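You operate a simulated robot arm through the tools that you are given. There is no shell and no other tool.

You are at the controls of a simulated robot arm. One attempt, no reset.

Task
Purge the orange filling into the jug at R27 on the sliding tray.
Fine: head to High, jug under the nozzle, two presses of Purge, tray out with the jug on it, head back to Low; spill nothing.

The check looks at the end state, three seconds after you hand in, the way a careful person would. Anything else that was tipped, shoved, dropped, spilled or broken makes it a failure.

Robot
A 7-joint arm with a two-finger parallel gripper, fixed in place. Base frame: the origin is at the foot of the arm, x ahead of it, y to its left, z up. Readings come in m, degrees, newtons and seconds.
Its first joint turns from -166.0 to 166.0 degrees. Payload 4.4 kg.
The tool frame sits at the grasp point between the pads (the TCP): z along the fingers, y along the line on which they close. The tips reach 0.023 m beyond it. The gripper opens to 0.094 m. The fingers are 0.038 m wide and 0.01 m thick; the gripper's body (0.054 by 0.096 m) begins 0.039 m behind the TCP.
Orientation is that of the tool frame in the base frame, as [roll, pitch, yaw] about the fixed x, y, z axes, in that order (R = Rz(yaw) Ry(pitch) Rx(roll)). With the fingers straight down and closing along the base's y, the tool's x points along the base's -x, its y along +y and its z along -z.

Tools
- The arm moves only by the tool nudge_tool. Its argument "rows" is a list of rows, each a list of 6 numbers: the shift along the base's x, y, z in units of 40 mm (1.0 is 40 mm), then the turn, a rotation vector about the base's x, y, z in units of 4 degrees (1.0 is 4 degrees). In form: [[x, y, z, wx, wy, wz], ...]. A call has 1 to 20 rows; each row shifts and turns the commanded pose from where the row before left it. "jaw" is the gripper command, from -1 (shut) to 1 (fully open), values between in proportion, set as the call begins (left out, the last holds). A call with a number of a shift or a turn outside -1 to 1 is refused whole. A row lasts 0.2 s, in which the tool goes at most 0.05 m and 8.6 degrees; a call with a longer step from one row to the next is refused whole, and so is a gripper value outside its range. A pose out of reach is approached as far as the arm can. The call stops where the force on the tool passes 70 N (or 10 N more than at its start, if that is more) or the arm is blocked; 0.2 s more then pass. The fingers move at their own pace (about 0.072 m/s each) and stop on an object; they squeeze with about 32 N. The grip force told is the motor's: it shows also when the fingers shut on nothing. Time passes only in rows, and 0.2 s behind the last, so rows that do not move let the fingers close. It gives the time, the measured TCP pose, the force on the tool (base axes), the opening and the grip force at its end, in the units of the frame above (readings bear some noise), with the torque about the TCP (base axes, N m) and any sound that the robot's microphone picked up.
- Cameras (640 x 400 px; columns grow to the right, rows downward): "scene" is fixed at [0.0487, 0.501, 1.6388]; the picture's right is [-0.38, -0.93, 0.00], its down [-0.45, 0.18, -0.88] and it looks along [0.81, -0.33, -0.48] (base axes); focal length 338 px, centre (320, 200). "wrist" rides on the gripper at [0.086, 0.016, -0.075] in the tool frame; the picture's right is [-0.18, 0.98, 0.00], its down [-0.58, -0.11, -0.81] and it looks along [-0.79, -0.15, 0.59] (tool axes); focal length 243 px, centre (320, 200). There is no depth. A picture from a camera that has moved, and an enlarged one, comes with that camera's place and axes in the base frame and with its lens.
- capture(camera): a new picture of that camera. No time passes.
- enlarge(camera, box): a new picture of the part [left, top, right, bottom] of that camera's present view, enlarged. No time passes.
- finish_job(): hands the job in; it is judged then, once.

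Places have to be worked out from the pictures, the camera data and where the tool is seen. Open the gripper and draw the arm clear of the work before you hand the job in, unless the task says otherwise.

The tools are called after "Call:" as a command line: name --pt "numbers of a row" for each row, then --argument value for the rest, lists and objects as JSON in quotes. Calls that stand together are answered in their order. nudge_tool: Moves the arm, as the interface text tells. Its arguments: {"type":"object","properties":{"rows":{"type":"array","items":{"type":"array","items":{"type":"number"}}},"jaw":{"type":"number"}},"required":["rows"]} The other tools are called the same way: capture (camera) takes a picture; enlarge (camera, box) takes an enlarged picture of a part of a camera's view; finish_job () hands the job in.

At the start:

```text
t: 0.0
tool_pos: [0.8382, -0.0565, 1.35]
tool_rot: [-179.9, 0.0, -180.0]
ft_force: [0.2, 0.1, -0.1]
moment: [0.0, 0.0, -0.02]
width: 0.0938
grip_force: 0.0
```

scene: 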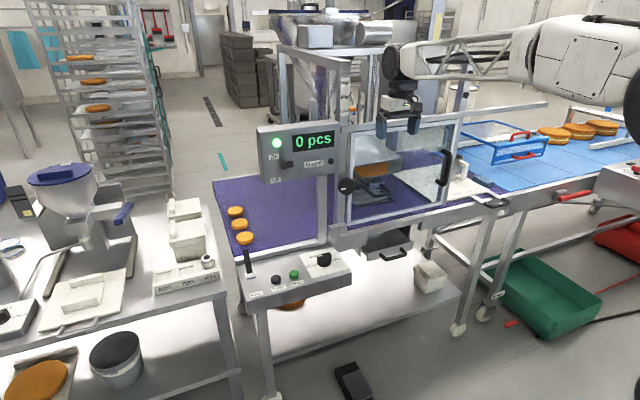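
wrist: 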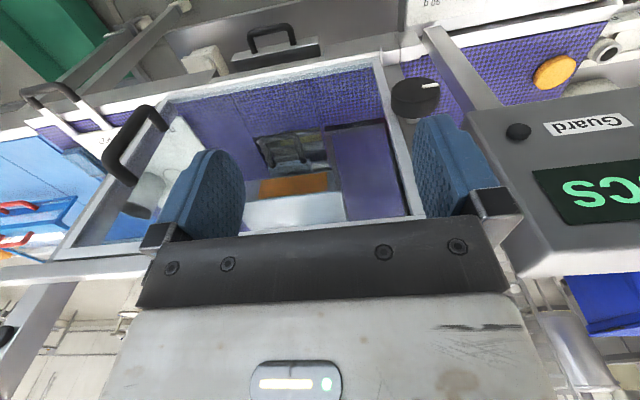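

I'll begin by looking closely at the machine, its panel, and the tray before moving anything.

Call:
enlarge --camera "scene" --box '[230, 100, 470, 310]'

Call:
enlarge --camera "scene" --box '[230, 230, 370, 320]'

Call:
enlarge --camera "scene" --box '[330, 110, 470, 220]'

Call:
enlarge --camera "scene" --box '[330, 200, 470, 300]'

Call:
enlarge --camera "scene" --box '[0, 150, 240, 300]'

Call:
enlarge --camera "wrist" --box '[100, 0, 540, 260]'

```text
1.90 times, centred on (350, 205) of scene
camera zoom: at [0.0487, 0.501, 1.6388], right [-0.38, -0.93, 0.0], down [-0.45, 0.18, -0.88], along [0.81, -0.33, -0.48], focal length 644 px, centre (263, 190)
```

zoom: 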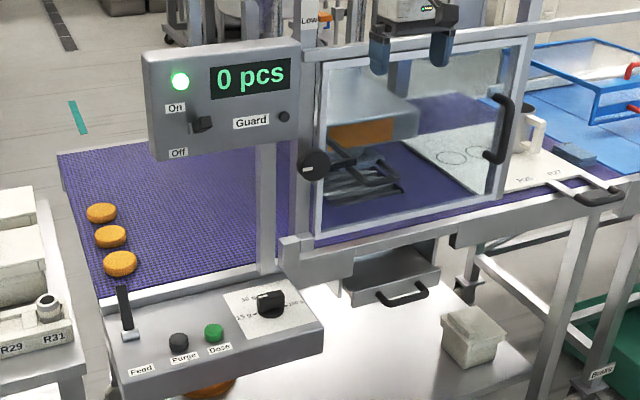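

```text
4.44 times, centred on (300, 275) of scene
camera zoom: at [0.0487, 0.501, 1.6388], right [-0.38, -0.93, 0.0], down [-0.45, 0.18, -0.88], along [0.81, -0.33, -0.48], focal length 1502 px, centre (409, -133)
```

zoom: 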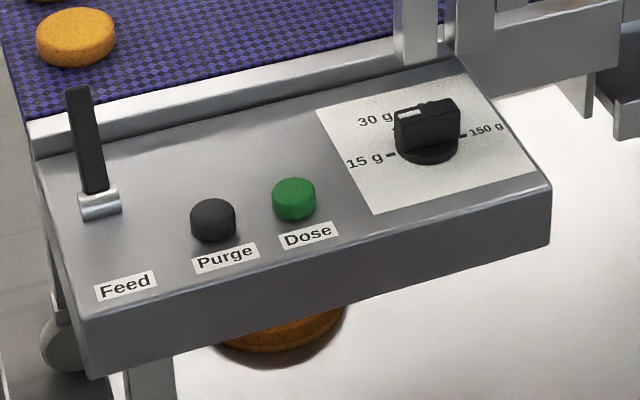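

```text
3.64 times, centred on (400, 165) of scene
camera zoom: at [0.0487, 0.501, 1.6388], right [-0.38, -0.93, 0.0], down [-0.45, 0.18, -0.88], along [0.81, -0.33, -0.48], focal length 1229 px, centre (29, 327)
```

zoom: 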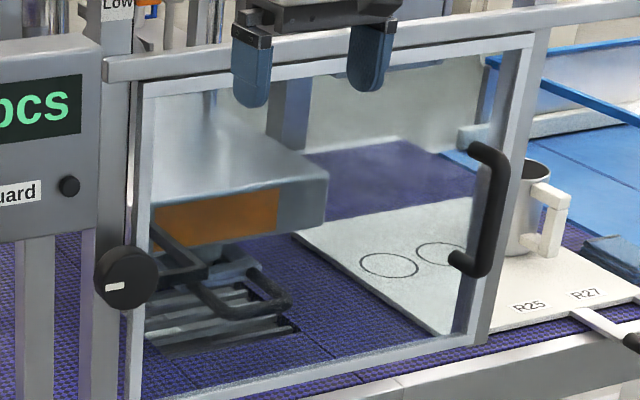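

```text
4.00 times, centred on (400, 250) of scene
camera zoom: at [0.0487, 0.501, 1.6388], right [-0.38, -0.93, 0.0], down [-0.45, 0.18, -0.88], along [0.81, -0.33, -0.48], focal length 1352 px, centre (0, 0)
```

zoom: 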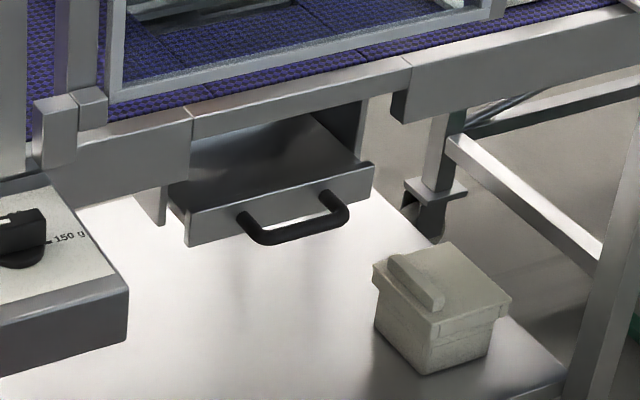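

```text
2.67 times, centred on (120, 225) of scene
camera zoom: at [0.0487, 0.501, 1.6388], right [-0.38, -0.93, 0.0], down [-0.45, 0.18, -0.88], along [0.81, -0.33, -0.48], focal length 901 px, centre (853, 133)
```

zoom: 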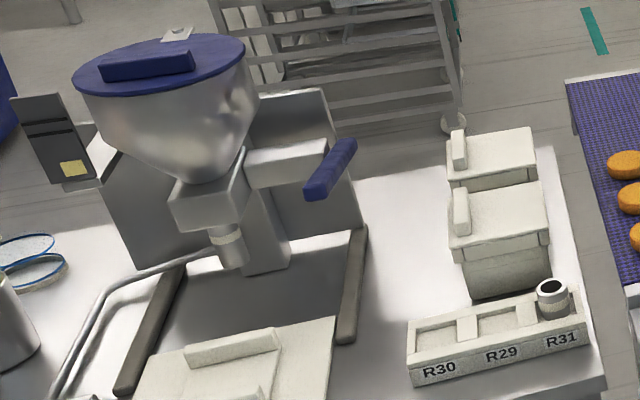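

```text
1.45 times, centred on (320, 130) of wrist
camera zoom: at [0.752, -0.0399, 1.4235], right [0.18, 0.98, 0.0], down [0.58, -0.11, 0.81], along [0.79, -0.15, -0.59], focal length 353 px, centre (320, 302)
```

zoom: 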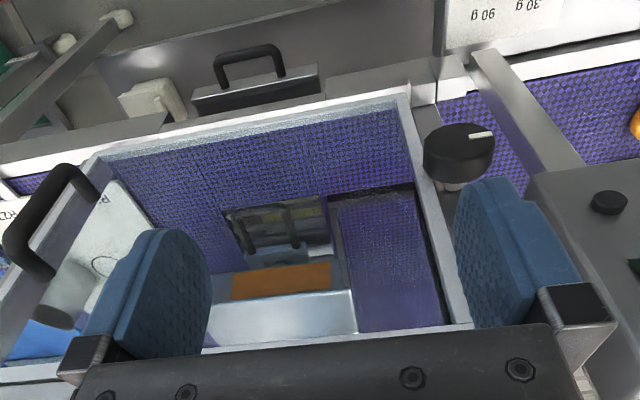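

The layout needs more detail: I'll enlarge the tray/jug, the knob beside the guard, the "Low" label, and the control box.

Call:
enlarge --camera "scene" --box '[430, 140, 520, 220]'

Call:
enlarge --camera "scene" --box '[320, 40, 400, 120]'

Call:
enlarge --camera "scene" --box '[250, 110, 350, 190]'

Call:
enlarge --camera "scene" --box '[330, 130, 410, 210]'

Call:
enlarge --camera "scene" --box '[440, 90, 640, 220]'

Call:
enlarge --camera "wrist" --box '[0, 60, 240, 260]'

Call:
enlarge --camera "scene" --box '[265, 0, 465, 125]'

```text
5.00 times, centred on (475, 180) of scene
camera zoom: at [0.0487, 0.501, 1.6388], right [-0.38, -0.93, 0.0], down [-0.45, 0.18, -0.88], along [0.81, -0.33, -0.48], focal length 1689 px, centre (-455, 300)
```

zoom: 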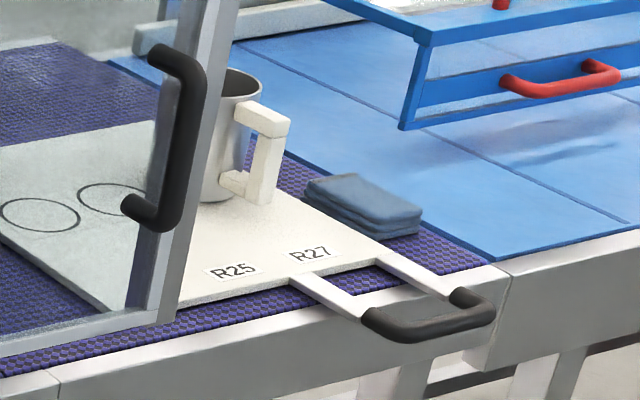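

```text
5.00 times, centred on (360, 80) of scene
camera zoom: at [0.0487, 0.501, 1.6388], right [-0.38, -0.93, 0.0], down [-0.45, 0.18, -0.88], along [0.81, -0.33, -0.48], focal length 1689 px, centre (120, 800)
```

zoom: 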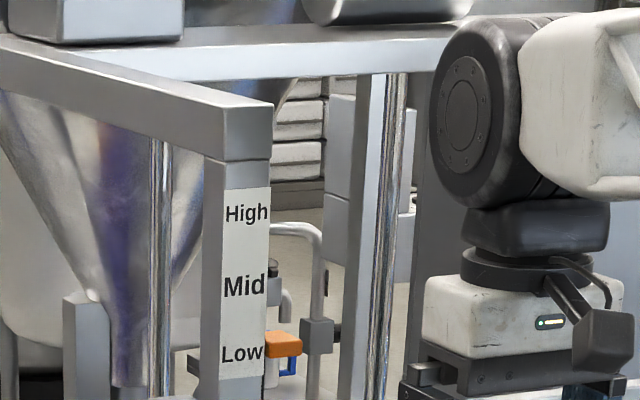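

```text
5.00 times, centred on (300, 150) of scene
camera zoom: at [0.0487, 0.501, 1.6388], right [-0.38, -0.93, 0.0], down [-0.45, 0.18, -0.88], along [0.81, -0.33, -0.48], focal length 1689 px, centre (420, 450)
```

zoom: 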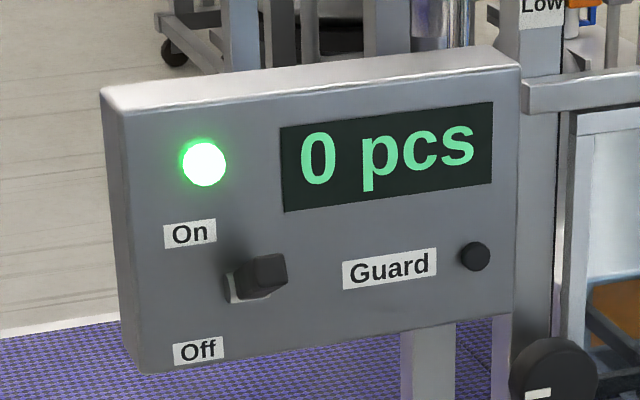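

```text
5.00 times, centred on (370, 170) of scene
camera zoom: at [0.0487, 0.501, 1.6388], right [-0.38, -0.93, 0.0], down [-0.45, 0.18, -0.88], along [0.81, -0.33, -0.48], focal length 1689 px, centre (70, 350)
```

zoom: 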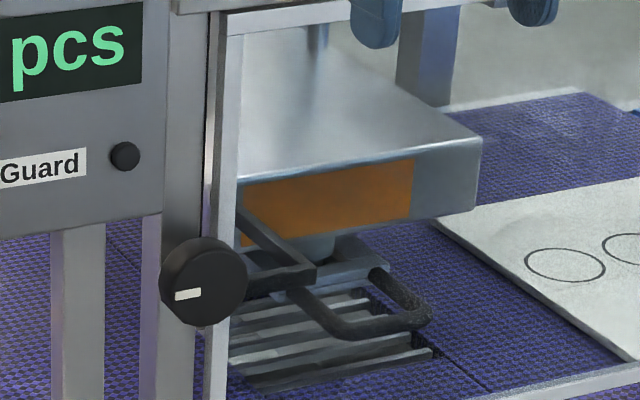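

```text
3.08 times, centred on (540, 155) of scene
camera zoom: at [0.0487, 0.501, 1.6388], right [-0.38, -0.93, 0.0], down [-0.45, 0.18, -0.88], along [0.81, -0.33, -0.48], focal length 1040 px, centre (-357, 338)
```

zoom: 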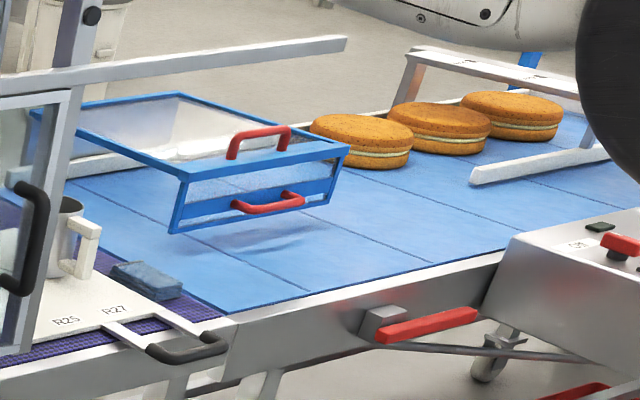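

```text
2.00 times, centred on (120, 160) of wrist
camera zoom: at [0.752, -0.0399, 1.4235], right [0.18, 0.98, 0.0], down [0.58, -0.11, 0.81], along [0.79, -0.15, -0.59], focal length 485 px, centre (720, 280)
```

zoom: 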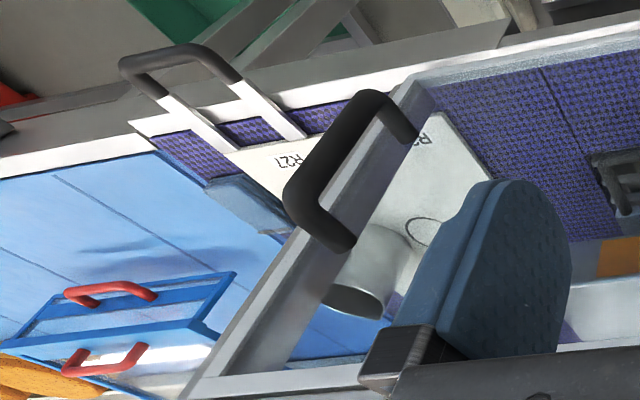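

```text
3.20 times, centred on (365, 62) of scene
camera zoom: at [0.0487, 0.501, 1.6388], right [-0.38, -0.93, 0.0], down [-0.45, 0.18, -0.88], along [0.81, -0.33, -0.48], focal length 1081 px, centre (176, 640)
```

zoom: 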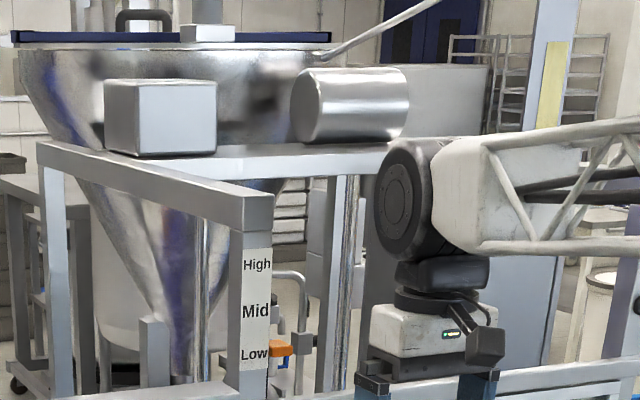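

I'll zoom further on the head, the U-shaped black bar beneath it, the knob, and the region behind the guard.

Call:
enlarge --camera "scene" --box '[340, 165, 396, 205]'

Call:
enlarge --camera "scene" --box '[340, 85, 396, 125]'

Call:
enlarge --camera "wrist" --box '[230, 100, 410, 230]'

Call:
enlarge --camera "wrist" --box '[370, 0, 640, 180]'

Call:
enlarge --camera "wrist" --box '[0, 0, 320, 180]'

Call:
enlarge --camera "scene" --box '[335, 170, 365, 200]'

Call:
enlarge --camera "scene" --box '[440, 140, 490, 180]'

```text
10.00 times, centred on (368, 185) of scene
camera zoom: at [0.0487, 0.501, 1.6388], right [-0.38, -0.93, 0.0], down [-0.45, 0.18, -0.88], along [0.81, -0.33, -0.48], focal length 3379 px, centre (-160, 350)
```

zoom: 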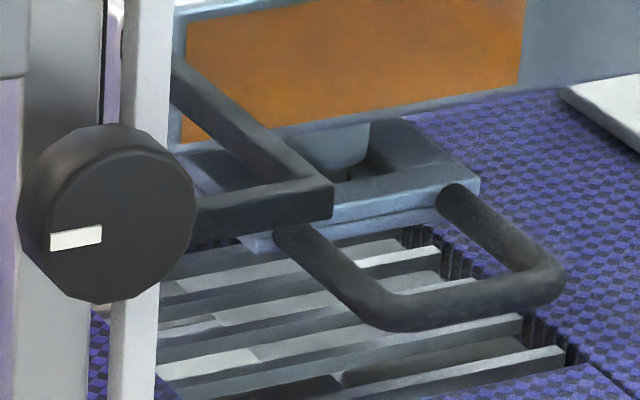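

```text
10.00 times, centred on (368, 105) of scene
camera zoom: at [0.0487, 0.501, 1.6388], right [-0.38, -0.93, 0.0], down [-0.45, 0.18, -0.88], along [0.81, -0.33, -0.48], focal length 3379 px, centre (-160, 1150)
```

zoom: 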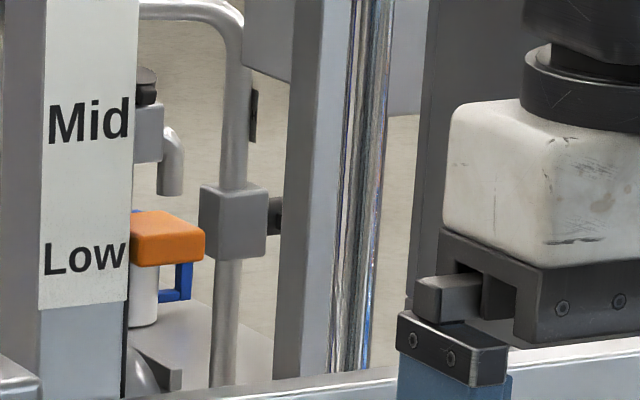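

```text
3.08 times, centred on (320, 165) of wrist
camera zoom: at [0.752, -0.0399, 1.4235], right [0.18, 0.98, 0.0], down [0.58, -0.11, 0.81], along [0.79, -0.15, -0.59], focal length 746 px, centre (320, 308)
```

zoom: 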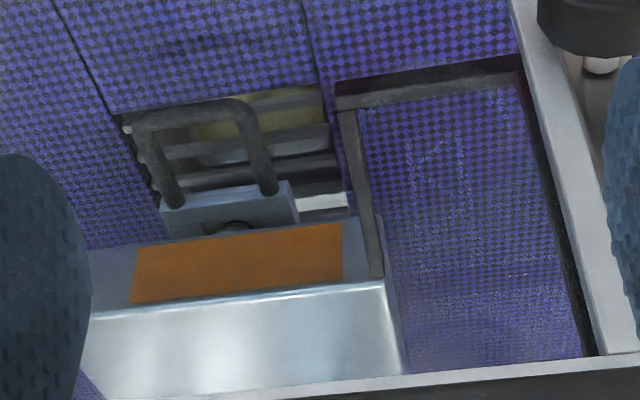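

```text
2.22 times, centred on (505, 90) of wrist
camera zoom: at [0.752, -0.0399, 1.4235], right [0.18, 0.98, 0.0], down [0.58, -0.11, 0.81], along [0.79, -0.15, -0.59], focal length 539 px, centre (-91, 444)
```

zoom: 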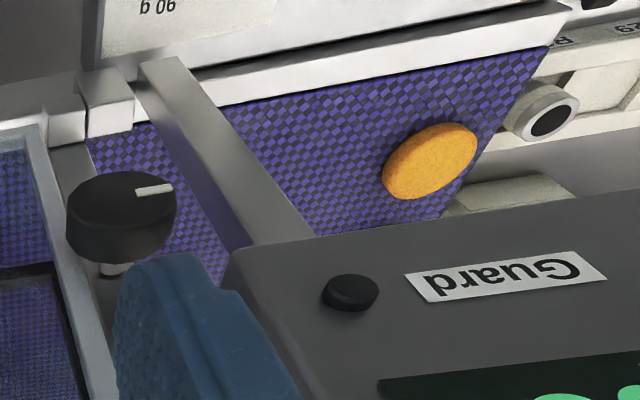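

```text
2.00 times, centred on (160, 90) of wrist
camera zoom: at [0.752, -0.0399, 1.4235], right [0.18, 0.98, 0.0], down [0.58, -0.11, 0.81], along [0.79, -0.15, -0.59], focal length 485 px, centre (640, 420)
```

zoom: 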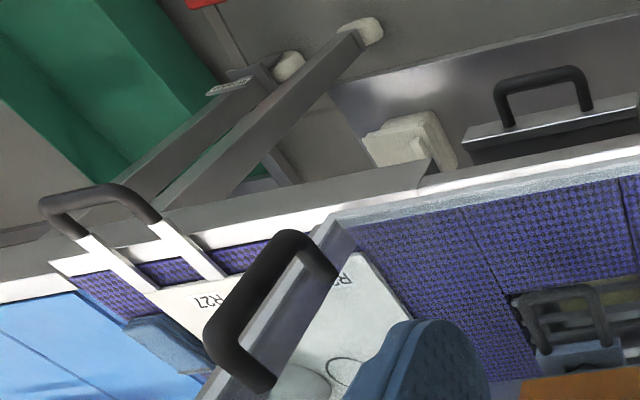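

```text
13.33 times, centred on (350, 185) of scene
camera zoom: at [0.0487, 0.501, 1.6388], right [-0.38, -0.93, 0.0], down [-0.45, 0.18, -0.88], along [0.81, -0.33, -0.48], focal length 4505 px, centre (-80, 400)
```

zoom: 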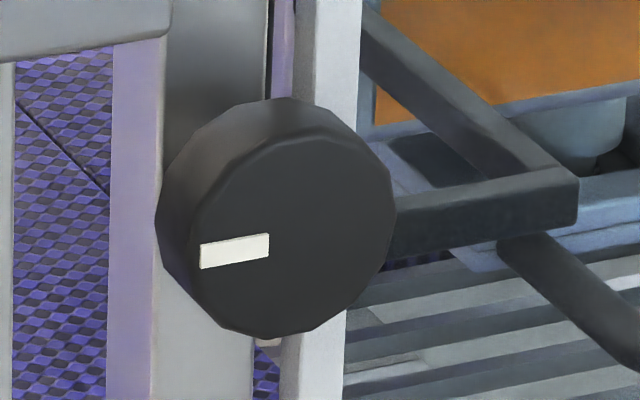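

```text
10.00 times, centred on (465, 160) of scene
camera zoom: at [0.0487, 0.501, 1.6388], right [-0.38, -0.93, 0.0], down [-0.45, 0.18, -0.88], along [0.81, -0.33, -0.48], focal length 3379 px, centre (-1130, 600)
```

zoom: 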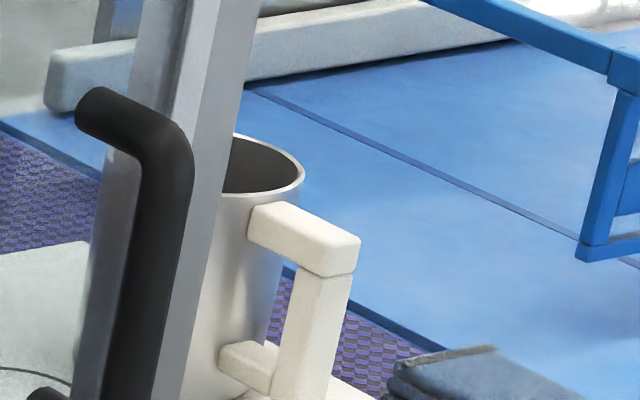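

The pictures give these positions: knob about (0.933, 0.045, 1.146), guard handle about (0.90, -0.33, 1.17), tray handle about (0.907, -0.65, 0.945), with the head at Low. I'll back the arm away from the guard to get a wider wrist view.

Call:
nudge_tool --pt "-1 0 0 0 0 0" --pt "-1 0 0 0 0 0" --pt "-1 0 0 0 0 0" --pt "-1 0 0 0 0 0" --pt "-1 0 0 0 0 0" --pt "-1 0 0 0 0 0" --pt "-1 0 0 0 0 0"

Call:
capture --camera "wrist"

Call:
capture --camera "scene"

```text
t: 1.6
tool_pos: [0.558, -0.0567, 1.3484]
tool_rot: [-180.0, 0.1, 179.9]
ft_force: [-0.3, -0.2, 0.3]
moment: [-0.02, 0.01, -0.04]
width: 0.0941
grip_force: 0.0
```

```text
taken
camera wrist: at [0.4725, -0.0401, 1.4226], right [0.18, 0.98, 0.0], down [0.58, -0.11, 0.81], along [0.79, -0.15, -0.59], focal length 243 px, centre (320, 200)
```

wrist: 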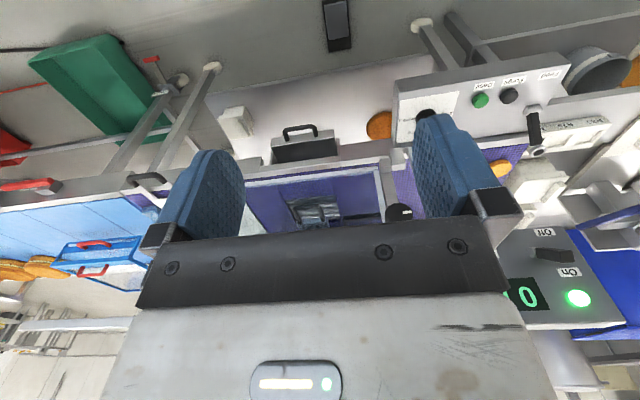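

```text
taken
```

scene: 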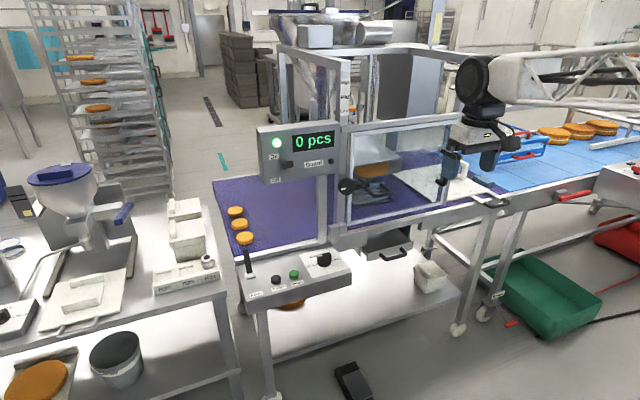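

From here the wrist camera covers most of the machine; I'll enlarge the panel, tray handle, guard, and drawer.

Call:
enlarge --camera "wrist" --box '[380, 40, 640, 220]'

Call:
enlarge --camera "wrist" --box '[230, 130, 420, 250]'

Call:
enlarge --camera "wrist" --box '[40, 150, 240, 290]'

Call:
enlarge --camera "scene" --box '[340, 90, 570, 230]'

Call:
enlarge --camera "scene" --box '[345, 130, 465, 205]'

Call:
enlarge --camera "scene" --box '[290, 40, 460, 150]'

```text
2.22 times, centred on (510, 130) of wrist
camera zoom: at [0.4725, -0.0401, 1.4226], right [0.18, 0.98, 0.0], down [0.58, -0.11, 0.81], along [0.79, -0.15, -0.59], focal length 539 px, centre (-102, 356)
```

zoom: 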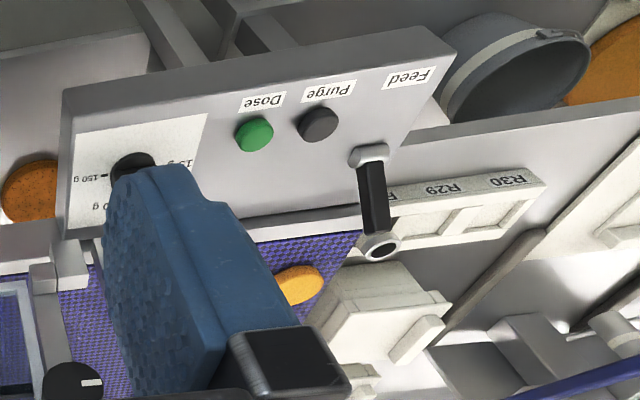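

```text
3.33 times, centred on (325, 190) of wrist
camera zoom: at [0.4725, -0.0401, 1.4226], right [0.18, 0.98, 0.0], down [0.58, -0.11, 0.81], along [0.79, -0.15, -0.59], focal length 809 px, centre (303, 233)
```

zoom: 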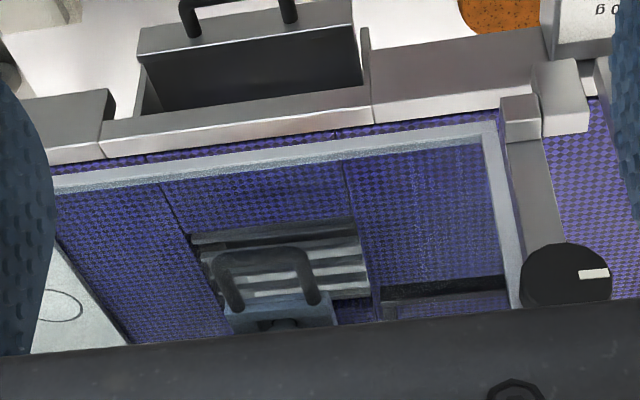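

```text
2.86 times, centred on (140, 220) of wrist
camera zoom: at [0.4725, -0.0401, 1.4226], right [0.18, 0.98, 0.0], down [0.58, -0.11, 0.81], along [0.79, -0.15, -0.59], focal length 693 px, centre (834, 143)
```

zoom: 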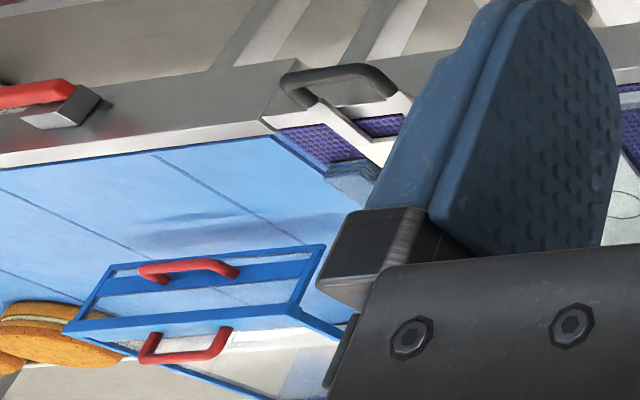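

```text
2.78 times, centred on (455, 160) of scene
camera zoom: at [0.0487, 0.501, 1.6388], right [-0.38, -0.93, 0.0], down [-0.45, 0.18, -0.88], along [0.81, -0.33, -0.48], focal length 940 px, centre (-56, 311)
```

zoom: 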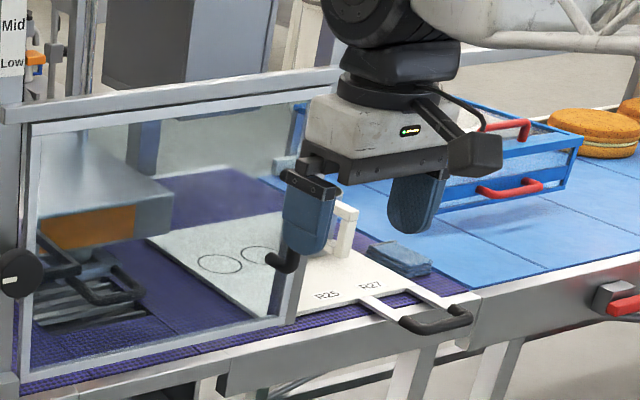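

```text
5.33 times, centred on (405, 168) of scene
camera zoom: at [0.0487, 0.501, 1.6388], right [-0.38, -0.93, 0.0], down [-0.45, 0.18, -0.88], along [0.81, -0.33, -0.48], focal length 1802 px, centre (-133, 373)
```

zoom: 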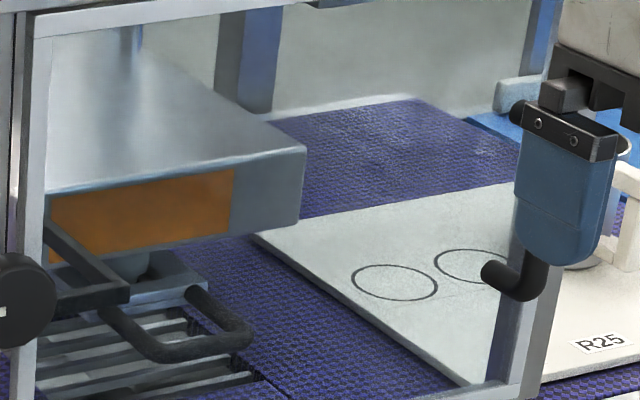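

```text
3.64 times, centred on (375, 95) of scene
camera zoom: at [0.0487, 0.501, 1.6388], right [-0.38, -0.93, 0.0], down [-0.45, 0.18, -0.88], along [0.81, -0.33, -0.48], focal length 1229 px, centre (120, 582)
```

zoom: 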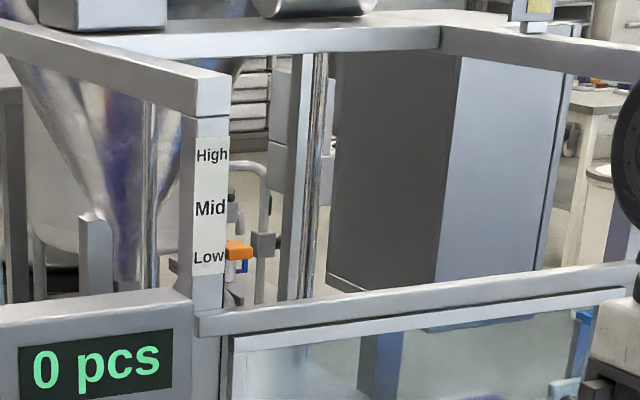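

The knob face is about x≈0.925, centre (0.046, 1.145), and the guard frame's front is at x≈0.966. I'll tilt the tool to point along +x, here in free space, so it can take the knob from the front.

Call:
nudge_tool --pt "0 0 0 0 -1 0" --pt "0 0 0 0 -1 0" --pt "0 0 0 0 -1 0" --pt "0 0 0 0 -1 0" --pt "0 0 0 0 -1 0" --pt "0 0 0 0 -1 0" --pt "0 0 0 0 -1 0" --pt "0 0 0 0 -1 0" --pt "0 0 0 0 -1 0" --pt "0 0 0 0 -1 0" --pt "0 0 0 0 -1 0" --pt "0 0 0 0 -1 0" --pt "0 0 0 0 -1 0" --pt "0 0 0 0 -1 0" --pt "0 0 0 0 -1 0"

Call:
capture --camera "wrist"

Call:
capture --camera "scene"

```text
t: 4.8
tool_pos: [0.5578, -0.0555, 1.3494]
tool_rot: [180.0, 60.0, 180.0]
ft_force: [-0.1, 0.3, -0.6]
moment: [-0.02, 0.01, 0.0]
width: 0.0942
grip_force: 0.0
```

```text
taken
camera wrist: at [0.4507, -0.0399, 1.3113], right [0.09, 0.98, 0.16], down [-0.41, -0.11, 0.91], along [0.91, -0.15, 0.39], focal length 243 px, centre (320, 200)
```

wrist: 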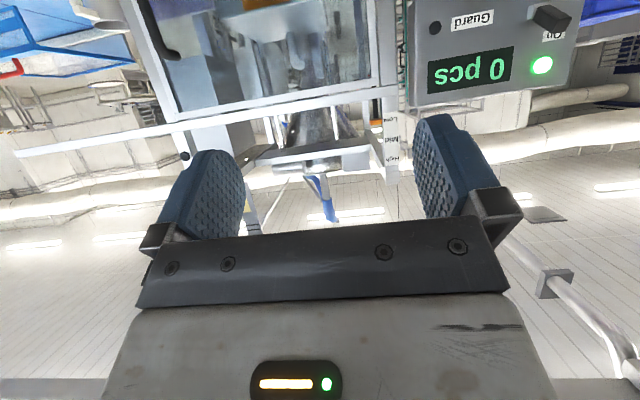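

```text
taken
```

scene: 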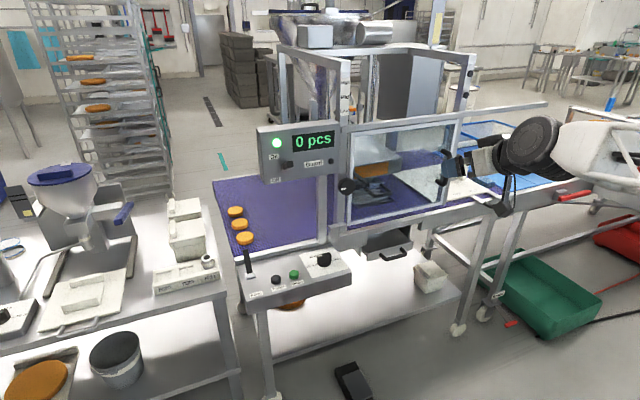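

The tilt works and the scene view is clear. I'll finish the tilt to 90° and use the unobstructed scene view to inspect the guard, post and head link.

Call:
nudge_tool --pt "0 0 0 0 -1 0" --pt "0 0 0 0 -1 0" --pt "0 0 0 0 -1 0" --pt "0 0 0 0 -1 0" --pt "0 0 0 0 -1 0" --pt "0 0 0 0 -1 0" --pt "0 0 0 0 -1 0" --pt "0 0 0 0 -0.5 0"

Call:
enlarge --camera "scene" --box '[330, 80, 470, 240]'

Call:
enlarge --camera "scene" --box '[440, 90, 560, 170]'

Call:
capture --camera "wrist"

Call:
enlarge --camera "scene" --box '[310, 160, 370, 240]'

```text
t: 6.6
tool_pos: [0.557, -0.0557, 1.3506]
tool_rot: [-3.9, 89.9, -3.9]
ft_force: [0.4, -0.1, -0.3]
moment: [0.01, 0.03, -0.01]
width: 0.0942
grip_force: 0.1
```

```text
2.50 times, centred on (400, 160) of scene
camera zoom: at [0.0487, 0.501, 1.6388], right [-0.38, -0.93, 0.0], down [-0.45, 0.18, -0.88], along [0.81, -0.33, -0.48], focal length 845 px, centre (120, 300)
```

zoom: 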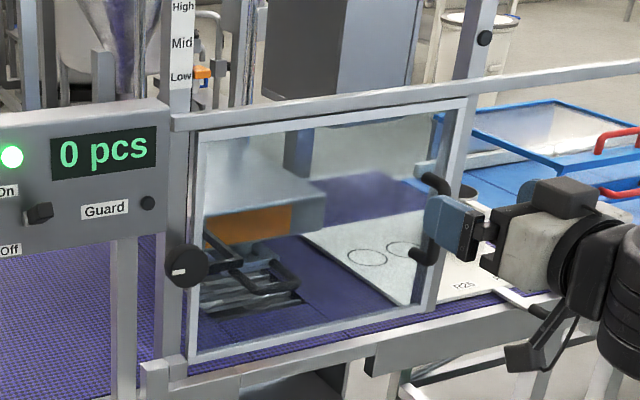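

```text
5.00 times, centred on (500, 130) of scene
camera zoom: at [0.0487, 0.501, 1.6388], right [-0.38, -0.93, 0.0], down [-0.45, 0.18, -0.88], along [0.81, -0.33, -0.48], focal length 1689 px, centre (-580, 550)
```

zoom: 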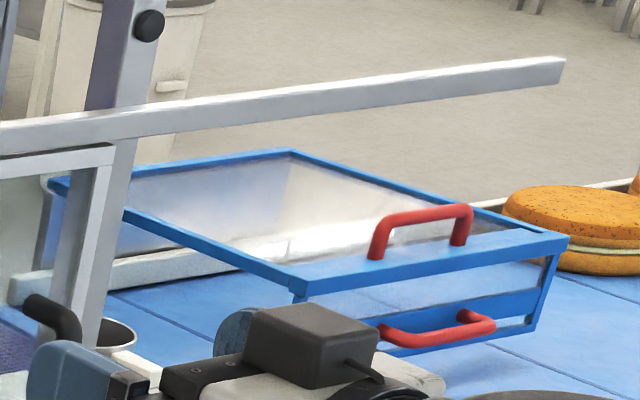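

```text
taken
camera wrist: at [0.4836, -0.0399, 1.2629], right [0.0, 0.98, 0.18], down [-0.81, -0.11, 0.58], along [0.59, -0.15, 0.79], focal length 243 px, centre (320, 200)
```

wrist: 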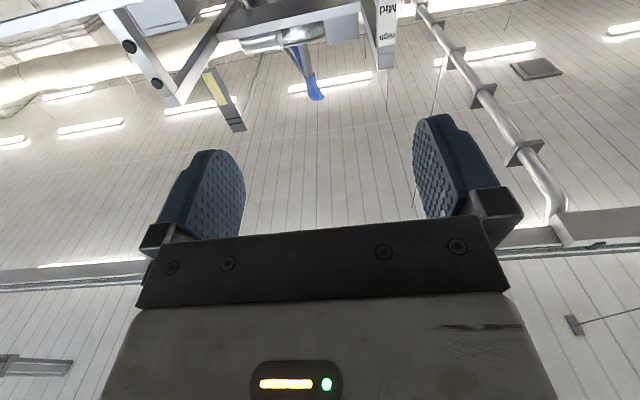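

```text
5.00 times, centred on (340, 200) of scene
camera zoom: at [0.0487, 0.501, 1.6388], right [-0.38, -0.93, 0.0], down [-0.45, 0.18, -0.88], along [0.81, -0.33, -0.48], focal length 1689 px, centre (220, 200)
```

zoom: 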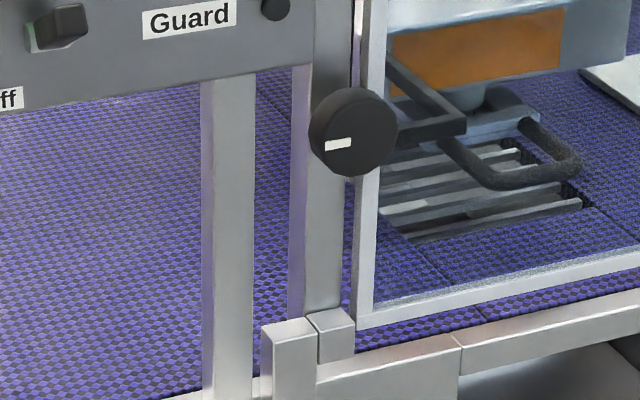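

The tool now points along +x. I'll move to a standoff 12 cm in front of the knob at (0.80, 0.046, 1.145).

Call:
nudge_tool --pt "0.76 0.319 -0.641 0 0 0" --pt "0.76 0.319 -0.641 0 0 0" --pt "0.76 0.319 -0.641 0 0 0" --pt "0.76 0.319 -0.641 0 0 0" --pt "0.76 0.319 -0.641 0 0 0" --pt "0.76 0.319 -0.641 0 0 0" --pt "0.76 0.319 -0.641 0 0 0" --pt "0.76 0.319 -0.641 0 0 0" --jaw 1

Call:
enlarge --camera "scene" --box '[290, 120, 450, 230]'

Call:
capture --camera "wrist"

```text
t: 8.4
tool_pos: [0.7958, -0.0452, 1.1522]
tool_rot: [179.2, 89.7, -179.3]
ft_force: [0.1, 0.6, 0.0]
moment: [0.02, 0.03, 0.01]
width: 0.0942
grip_force: 0.1
out of reach, approached as far as the arm can: row 4, 5, 6, 7, 8
```

```text
3.64 times, centred on (370, 175) of scene
camera zoom: at [0.0487, 0.501, 1.6388], right [-0.38, -0.93, 0.0], down [-0.45, 0.18, -0.88], along [0.81, -0.33, -0.48], focal length 1229 px, centre (138, 291)
```

zoom: 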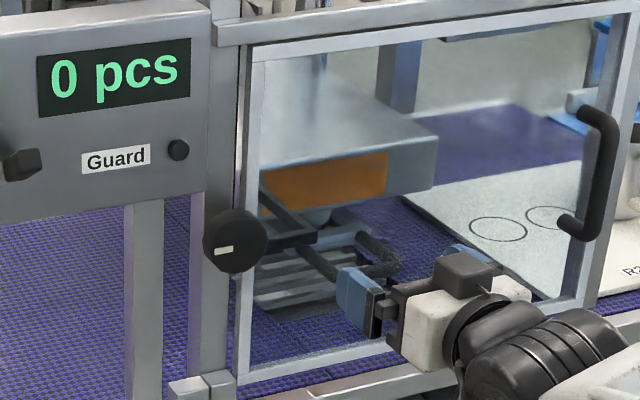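

```text
taken
camera wrist: at [0.7205, -0.0302, 1.0657], right [-0.02, 0.98, 0.18], down [-0.8, -0.13, 0.59], along [0.6, -0.13, 0.79], focal length 243 px, centre (320, 200)
```

wrist: 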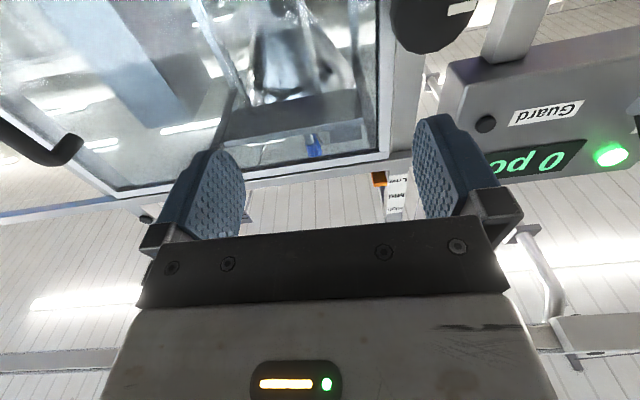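

The arm stalled at y=-0.045 with this roll, likely on a wrist joint limit. I'll try rolling the tool about x to see whether that frees the remaining sideways motion.

Call:
nudge_tool --pt "0 0 0 1 0 0" --pt "0 0 0 1 0 0" --pt "0 0 0 1 0 0" --pt "0 0 0 1 0 0" --pt "0 0 0 1 0 0" --pt "0 0 0 1 0 0"

```text
t: 9.8
tool_pos: [0.7946, -0.0544, 1.1541]
tool_rot: [90.4, 66.0, 91.0]
ft_force: [0.5, 0.1, -0.7]
moment: [-0.02, -0.02, 0.03]
width: 0.094
grip_force: 0.0
out of reach, approached as far as the arm can: row 1
```

With the roll changed, I'll test moving toward +y again.

Call:
nudge_tool --pt "0 0.5 0 0 0 0" --pt "0 0.5 0 0 0 0" --pt "0 0.5 0 0 0 0" --pt "0 0.5 0 0 0 0"

```text
t: 10.8
tool_pos: [0.7889, -0.0408, 1.1718]
tool_rot: [90.9, 66.0, 92.0]
ft_force: [-0.6, 0.3, 0.0]
moment: [-0.01, -0.05, 0.0]
width: 0.0939
grip_force: 0.1
out of reach, approached as far as the arm can: row 1, 2, 3, 4
```

Still limited at this close range; the forearm is probably too steep. I'll test moving forward in x (away from the guard still by >6 cm), which should flatten the forearm.

Call:
nudge_tool --pt "0.5 0 0 0 0 0" --pt "0.5 0 0 0 0 0" --pt "0.5 0 0 0 0 0" --pt "0.5 0.3 0 0 0 0" --pt "0 0.5 0 0 0 0" --pt "0 0.5 0 0 0 0"

Call:
capture --camera "scene"

```text
t: 12.2
tool_pos: [0.8666, -0.0404, 1.1878]
tool_rot: [90.9, 66.0, 92.2]
ft_force: [0.0, -0.3, 0.1]
moment: [0.0, -0.01, -0.01]
width: 0.094
grip_force: 0.0
out of reach, approached as far as the arm can: row 1, 3, 4, 5, 6
```

```text
taken
```

scene: 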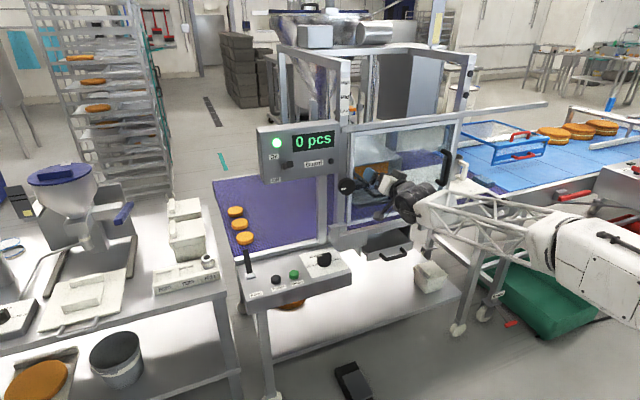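

The scene picture shows the elbow swung out to the right, so pointing straight ahead runs the wrist to its limit. I'll yaw the tool left (about +z) so the hand lines up with the forearm, then test y again.

Call:
nudge_tool --pt "-0.5 0 0 0 0 0.8" --pt "-0.5 0 0 0 0 0.8" --pt "0 0 0 0 0 0.8" --pt "0 0 0 0 0 0.8" --pt "0 0 0 0 0 0.8" --pt "0 0.5 0 0 0 0" --pt "0 0.5 0 0 0 0"

```text
t: 13.8
tool_pos: [0.8273, 0.0002, 1.1864]
tool_rot: [90.0, 66.0, 106.0]
ft_force: [0.5, 0.2, -0.5]
moment: [-0.03, -0.02, 0.01]
width: 0.0941
grip_force: 0.1
```

That freed the motion: yaw-left approach works. Now I'll roll about the tool axis so the fingers close vertically (above and below the knob), staying at this standoff.

Call:
nudge_tool --pt "0 0 0 0.961 0.276 0" --pt "0 0 0 0.961 0.276 0" --pt "0 0 0 0.961 0.276 0" --pt "0 0 0 0.961 0.276 0" --pt "0 0 0 0.961 0.276 0" --pt "0 0 0 0.961 0.276 0" --pt "0 0 0 0.961 0.276 0" --pt "0 0 0 0.961 0.276 0" --pt "0 0 0 0.961 0.276 0" --pt "0 0 0 0.961 0.276 0" --pt "0 0 0 0.961 0.276 0" --pt "0 0 0 0.961 0.276 0" --pt "0 0 0 0.961 0.276 0" --pt "0 0 0 0.961 0.276 0" --pt "0 0 0 0.961 0.276 0" --pt "0 0 0 0.961 0.276 0" --pt "0 0 0 0.5 0.14 0"

Call:
capture --camera "wrist"

Call:
capture --camera "scene"

```text
t: 17.4
tool_pos: [0.8266, -0.001, 1.1861]
tool_rot: [90.0, 0.0, 106.1]
ft_force: [-0.7, 1.0, -0.4]
moment: [-0.02, -0.01, 0.03]
width: 0.094
grip_force: 0.1
```

```text
taken
camera wrist: at [0.7328, 0.0618, 1.2024], right [0.05, -0.18, 0.98], down [-0.61, -0.78, -0.11], along [0.79, -0.6, -0.15], focal length 243 px, centre (320, 200)
```

wrist: 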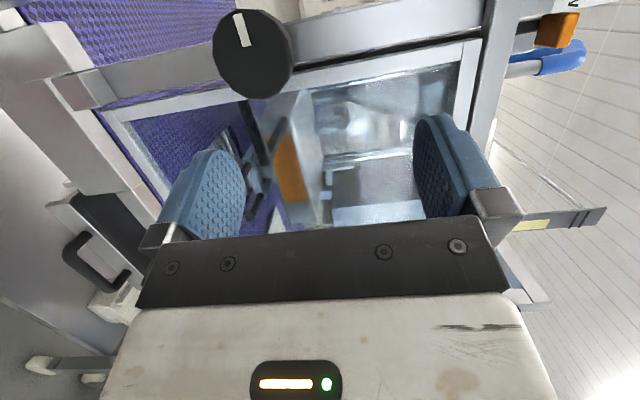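

```text
taken
```

scene: 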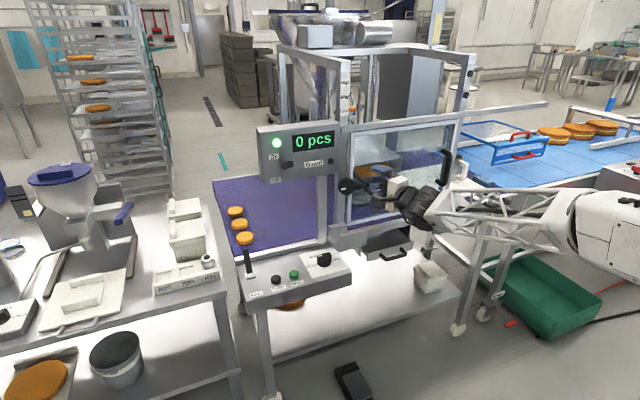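

The fingers now close vertically and the wrist camera sees the knob, bracket and head. I'll enlarge those areas to understand how the knob connects.

Call:
enlarge --camera "wrist" --box '[190, 0, 350, 110]'

Call:
enlarge --camera "wrist" --box '[100, 60, 480, 240]'

Call:
enlarge --camera "wrist" --box '[450, 0, 640, 120]'

```text
3.64 times, centred on (270, 55) of wrist
camera zoom: at [0.7328, 0.0618, 1.2024], right [0.05, -0.18, 0.98], down [-0.61, -0.78, -0.11], along [0.79, -0.6, -0.15], focal length 882 px, centre (502, 727)
```

zoom: 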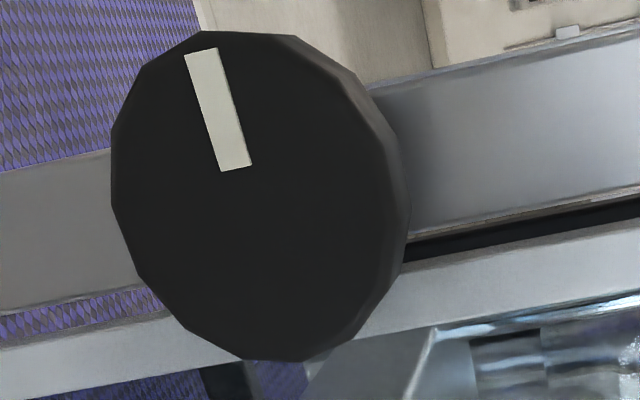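

```text
1.68 times, centred on (290, 150) of wrist
camera zoom: at [0.7328, 0.0618, 1.2024], right [0.05, -0.18, 0.98], down [-0.61, -0.78, -0.11], along [0.79, -0.6, -0.15], focal length 409 px, centre (370, 284)
```

zoom: 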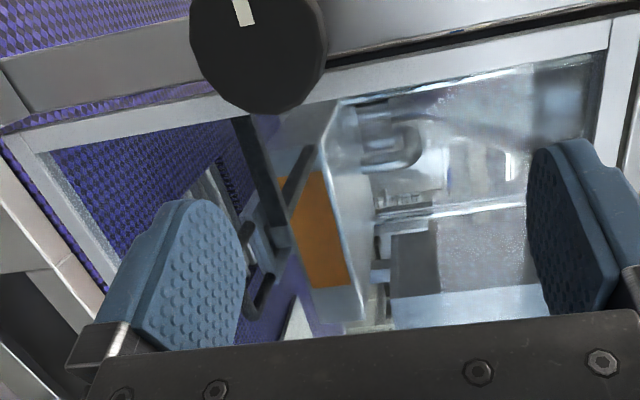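

```text
3.33 times, centred on (545, 60) of wrist
camera zoom: at [0.7328, 0.0618, 1.2024], right [0.05, -0.18, 0.98], down [-0.61, -0.78, -0.11], along [0.79, -0.6, -0.15], focal length 809 px, centre (-430, 667)
```

zoom: 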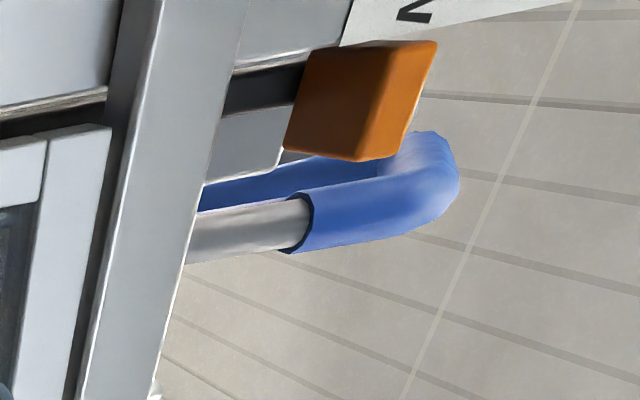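

The orange pointer is on a black rod that runs along the post and links with the bracket and head, so the knob is either a clamp or the lifting drive. I'll move to just in front of the knob, then advance with the fingers above and below it.

Call:
nudge_tool --pt "0.4125 0.385 -0.5375 0 0 0" --pt "0.4125 0.385 -0.5375 0 0 0" --pt "0 0 0 0 0 0" --jaw 1

Call:
capture --camera "wrist"

Call:
enlarge --camera "scene" --box '[310, 150, 430, 230]'

```text
t: 18.2
tool_pos: [0.8603, 0.0299, 1.1439]
tool_rot: [90.0, 0.0, 106.0]
ft_force: [-0.5, 0.0, 0.9]
moment: [0.03, 0.01, 0.0]
width: 0.0939
grip_force: 0.0
```

```text
taken
camera wrist: at [0.7655, 0.0932, 1.1593], right [0.05, -0.18, 0.98], down [-0.61, -0.78, -0.11], along [0.79, -0.6, -0.15], focal length 243 px, centre (320, 200)
```

wrist: 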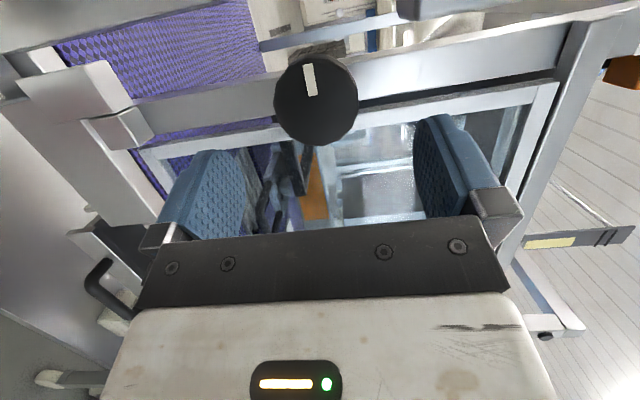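

```text
5.00 times, centred on (370, 190) of scene
camera zoom: at [0.0487, 0.501, 1.6388], right [-0.38, -0.93, 0.0], down [-0.45, 0.18, -0.88], along [0.81, -0.33, -0.48], focal length 1689 px, centre (70, 250)
```

zoom: 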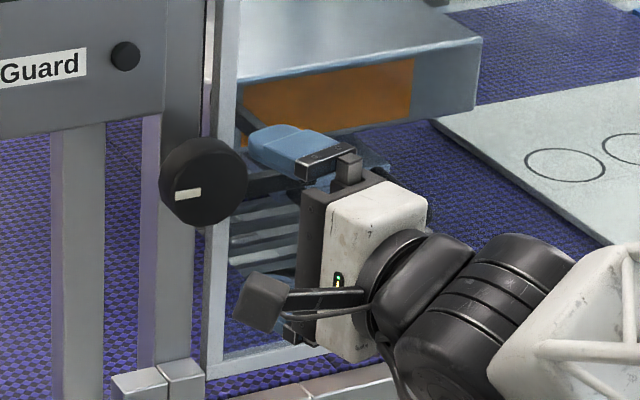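

The knob is centred between the open fingers. I'll advance about 6 cm along the tool direction in small steps.

Call:
nudge_tool --pt "0.375 0.107 0 0 0 0" --pt "0.375 0.107 0 0 0 0" --pt "0.375 0.107 0 0 0 0" --pt "0.375 0.107 0 0 0 0"

Call:
capture --camera "wrist"

Call:
enlarge --camera "scene" --box '[310, 150, 430, 230]'

```text
t: 19.2
tool_pos: [0.9206, 0.0468, 1.1437]
tool_rot: [90.0, 0.0, 106.0]
ft_force: [-0.7, 0.1, 0.3]
moment: [0.03, -0.03, 0.01]
width: 0.0941
grip_force: 0.1
```

```text
taken
camera wrist: at [0.8262, 0.1096, 1.1596], right [0.05, -0.18, 0.98], down [-0.62, -0.78, -0.11], along [0.79, -0.6, -0.15], focal length 243 px, centre (320, 200)
```

wrist: 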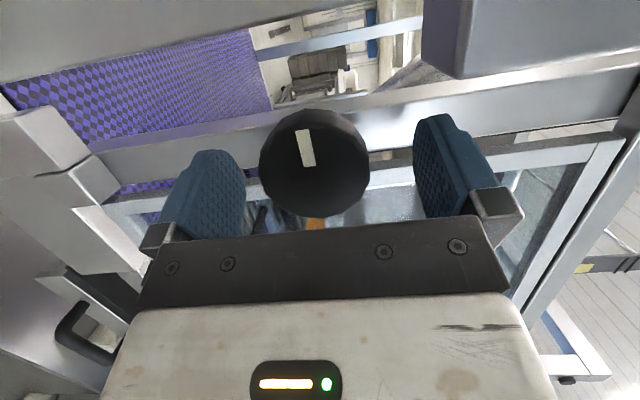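

```text
5.00 times, centred on (370, 190) of scene
camera zoom: at [0.0487, 0.501, 1.6388], right [-0.38, -0.93, 0.0], down [-0.45, 0.18, -0.88], along [0.81, -0.33, -0.48], focal length 1689 px, centre (70, 250)
```

zoom: 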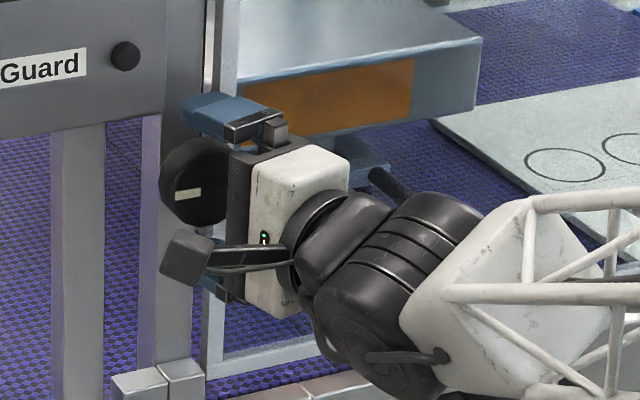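

The fingers straddle the knob within a couple of millimetres of centre. Closing the gripper on it now.

Call:
nudge_tool --pt "0 0 -0.05 0 0 0" --pt "0 0 0 0 0 0" --pt "0 0 0 0 0 0" --pt "0 0 0 0 0 0" --jaw -1

Call:
capture --camera "wrist"

```text
t: 20.2
tool_pos: [0.9214, 0.0477, 1.14]
tool_rot: [90.1, 0.0, 106.0]
ft_force: [4.1, 0.4, -17.9]
moment: [0.08, 0.4, 0.02]
width: 0.0569
grip_force: 45.0
```

```text
taken
camera wrist: at [0.8262, 0.1098, 1.1559], right [0.05, -0.18, 0.98], down [-0.62, -0.78, -0.11], along [0.79, -0.6, -0.15], focal length 243 px, centre (320, 200)
```

wrist: 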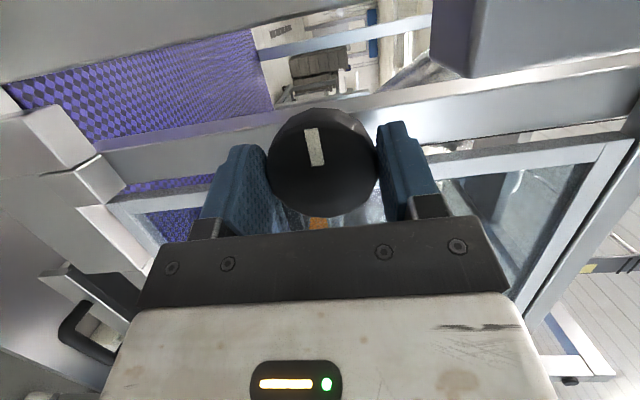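

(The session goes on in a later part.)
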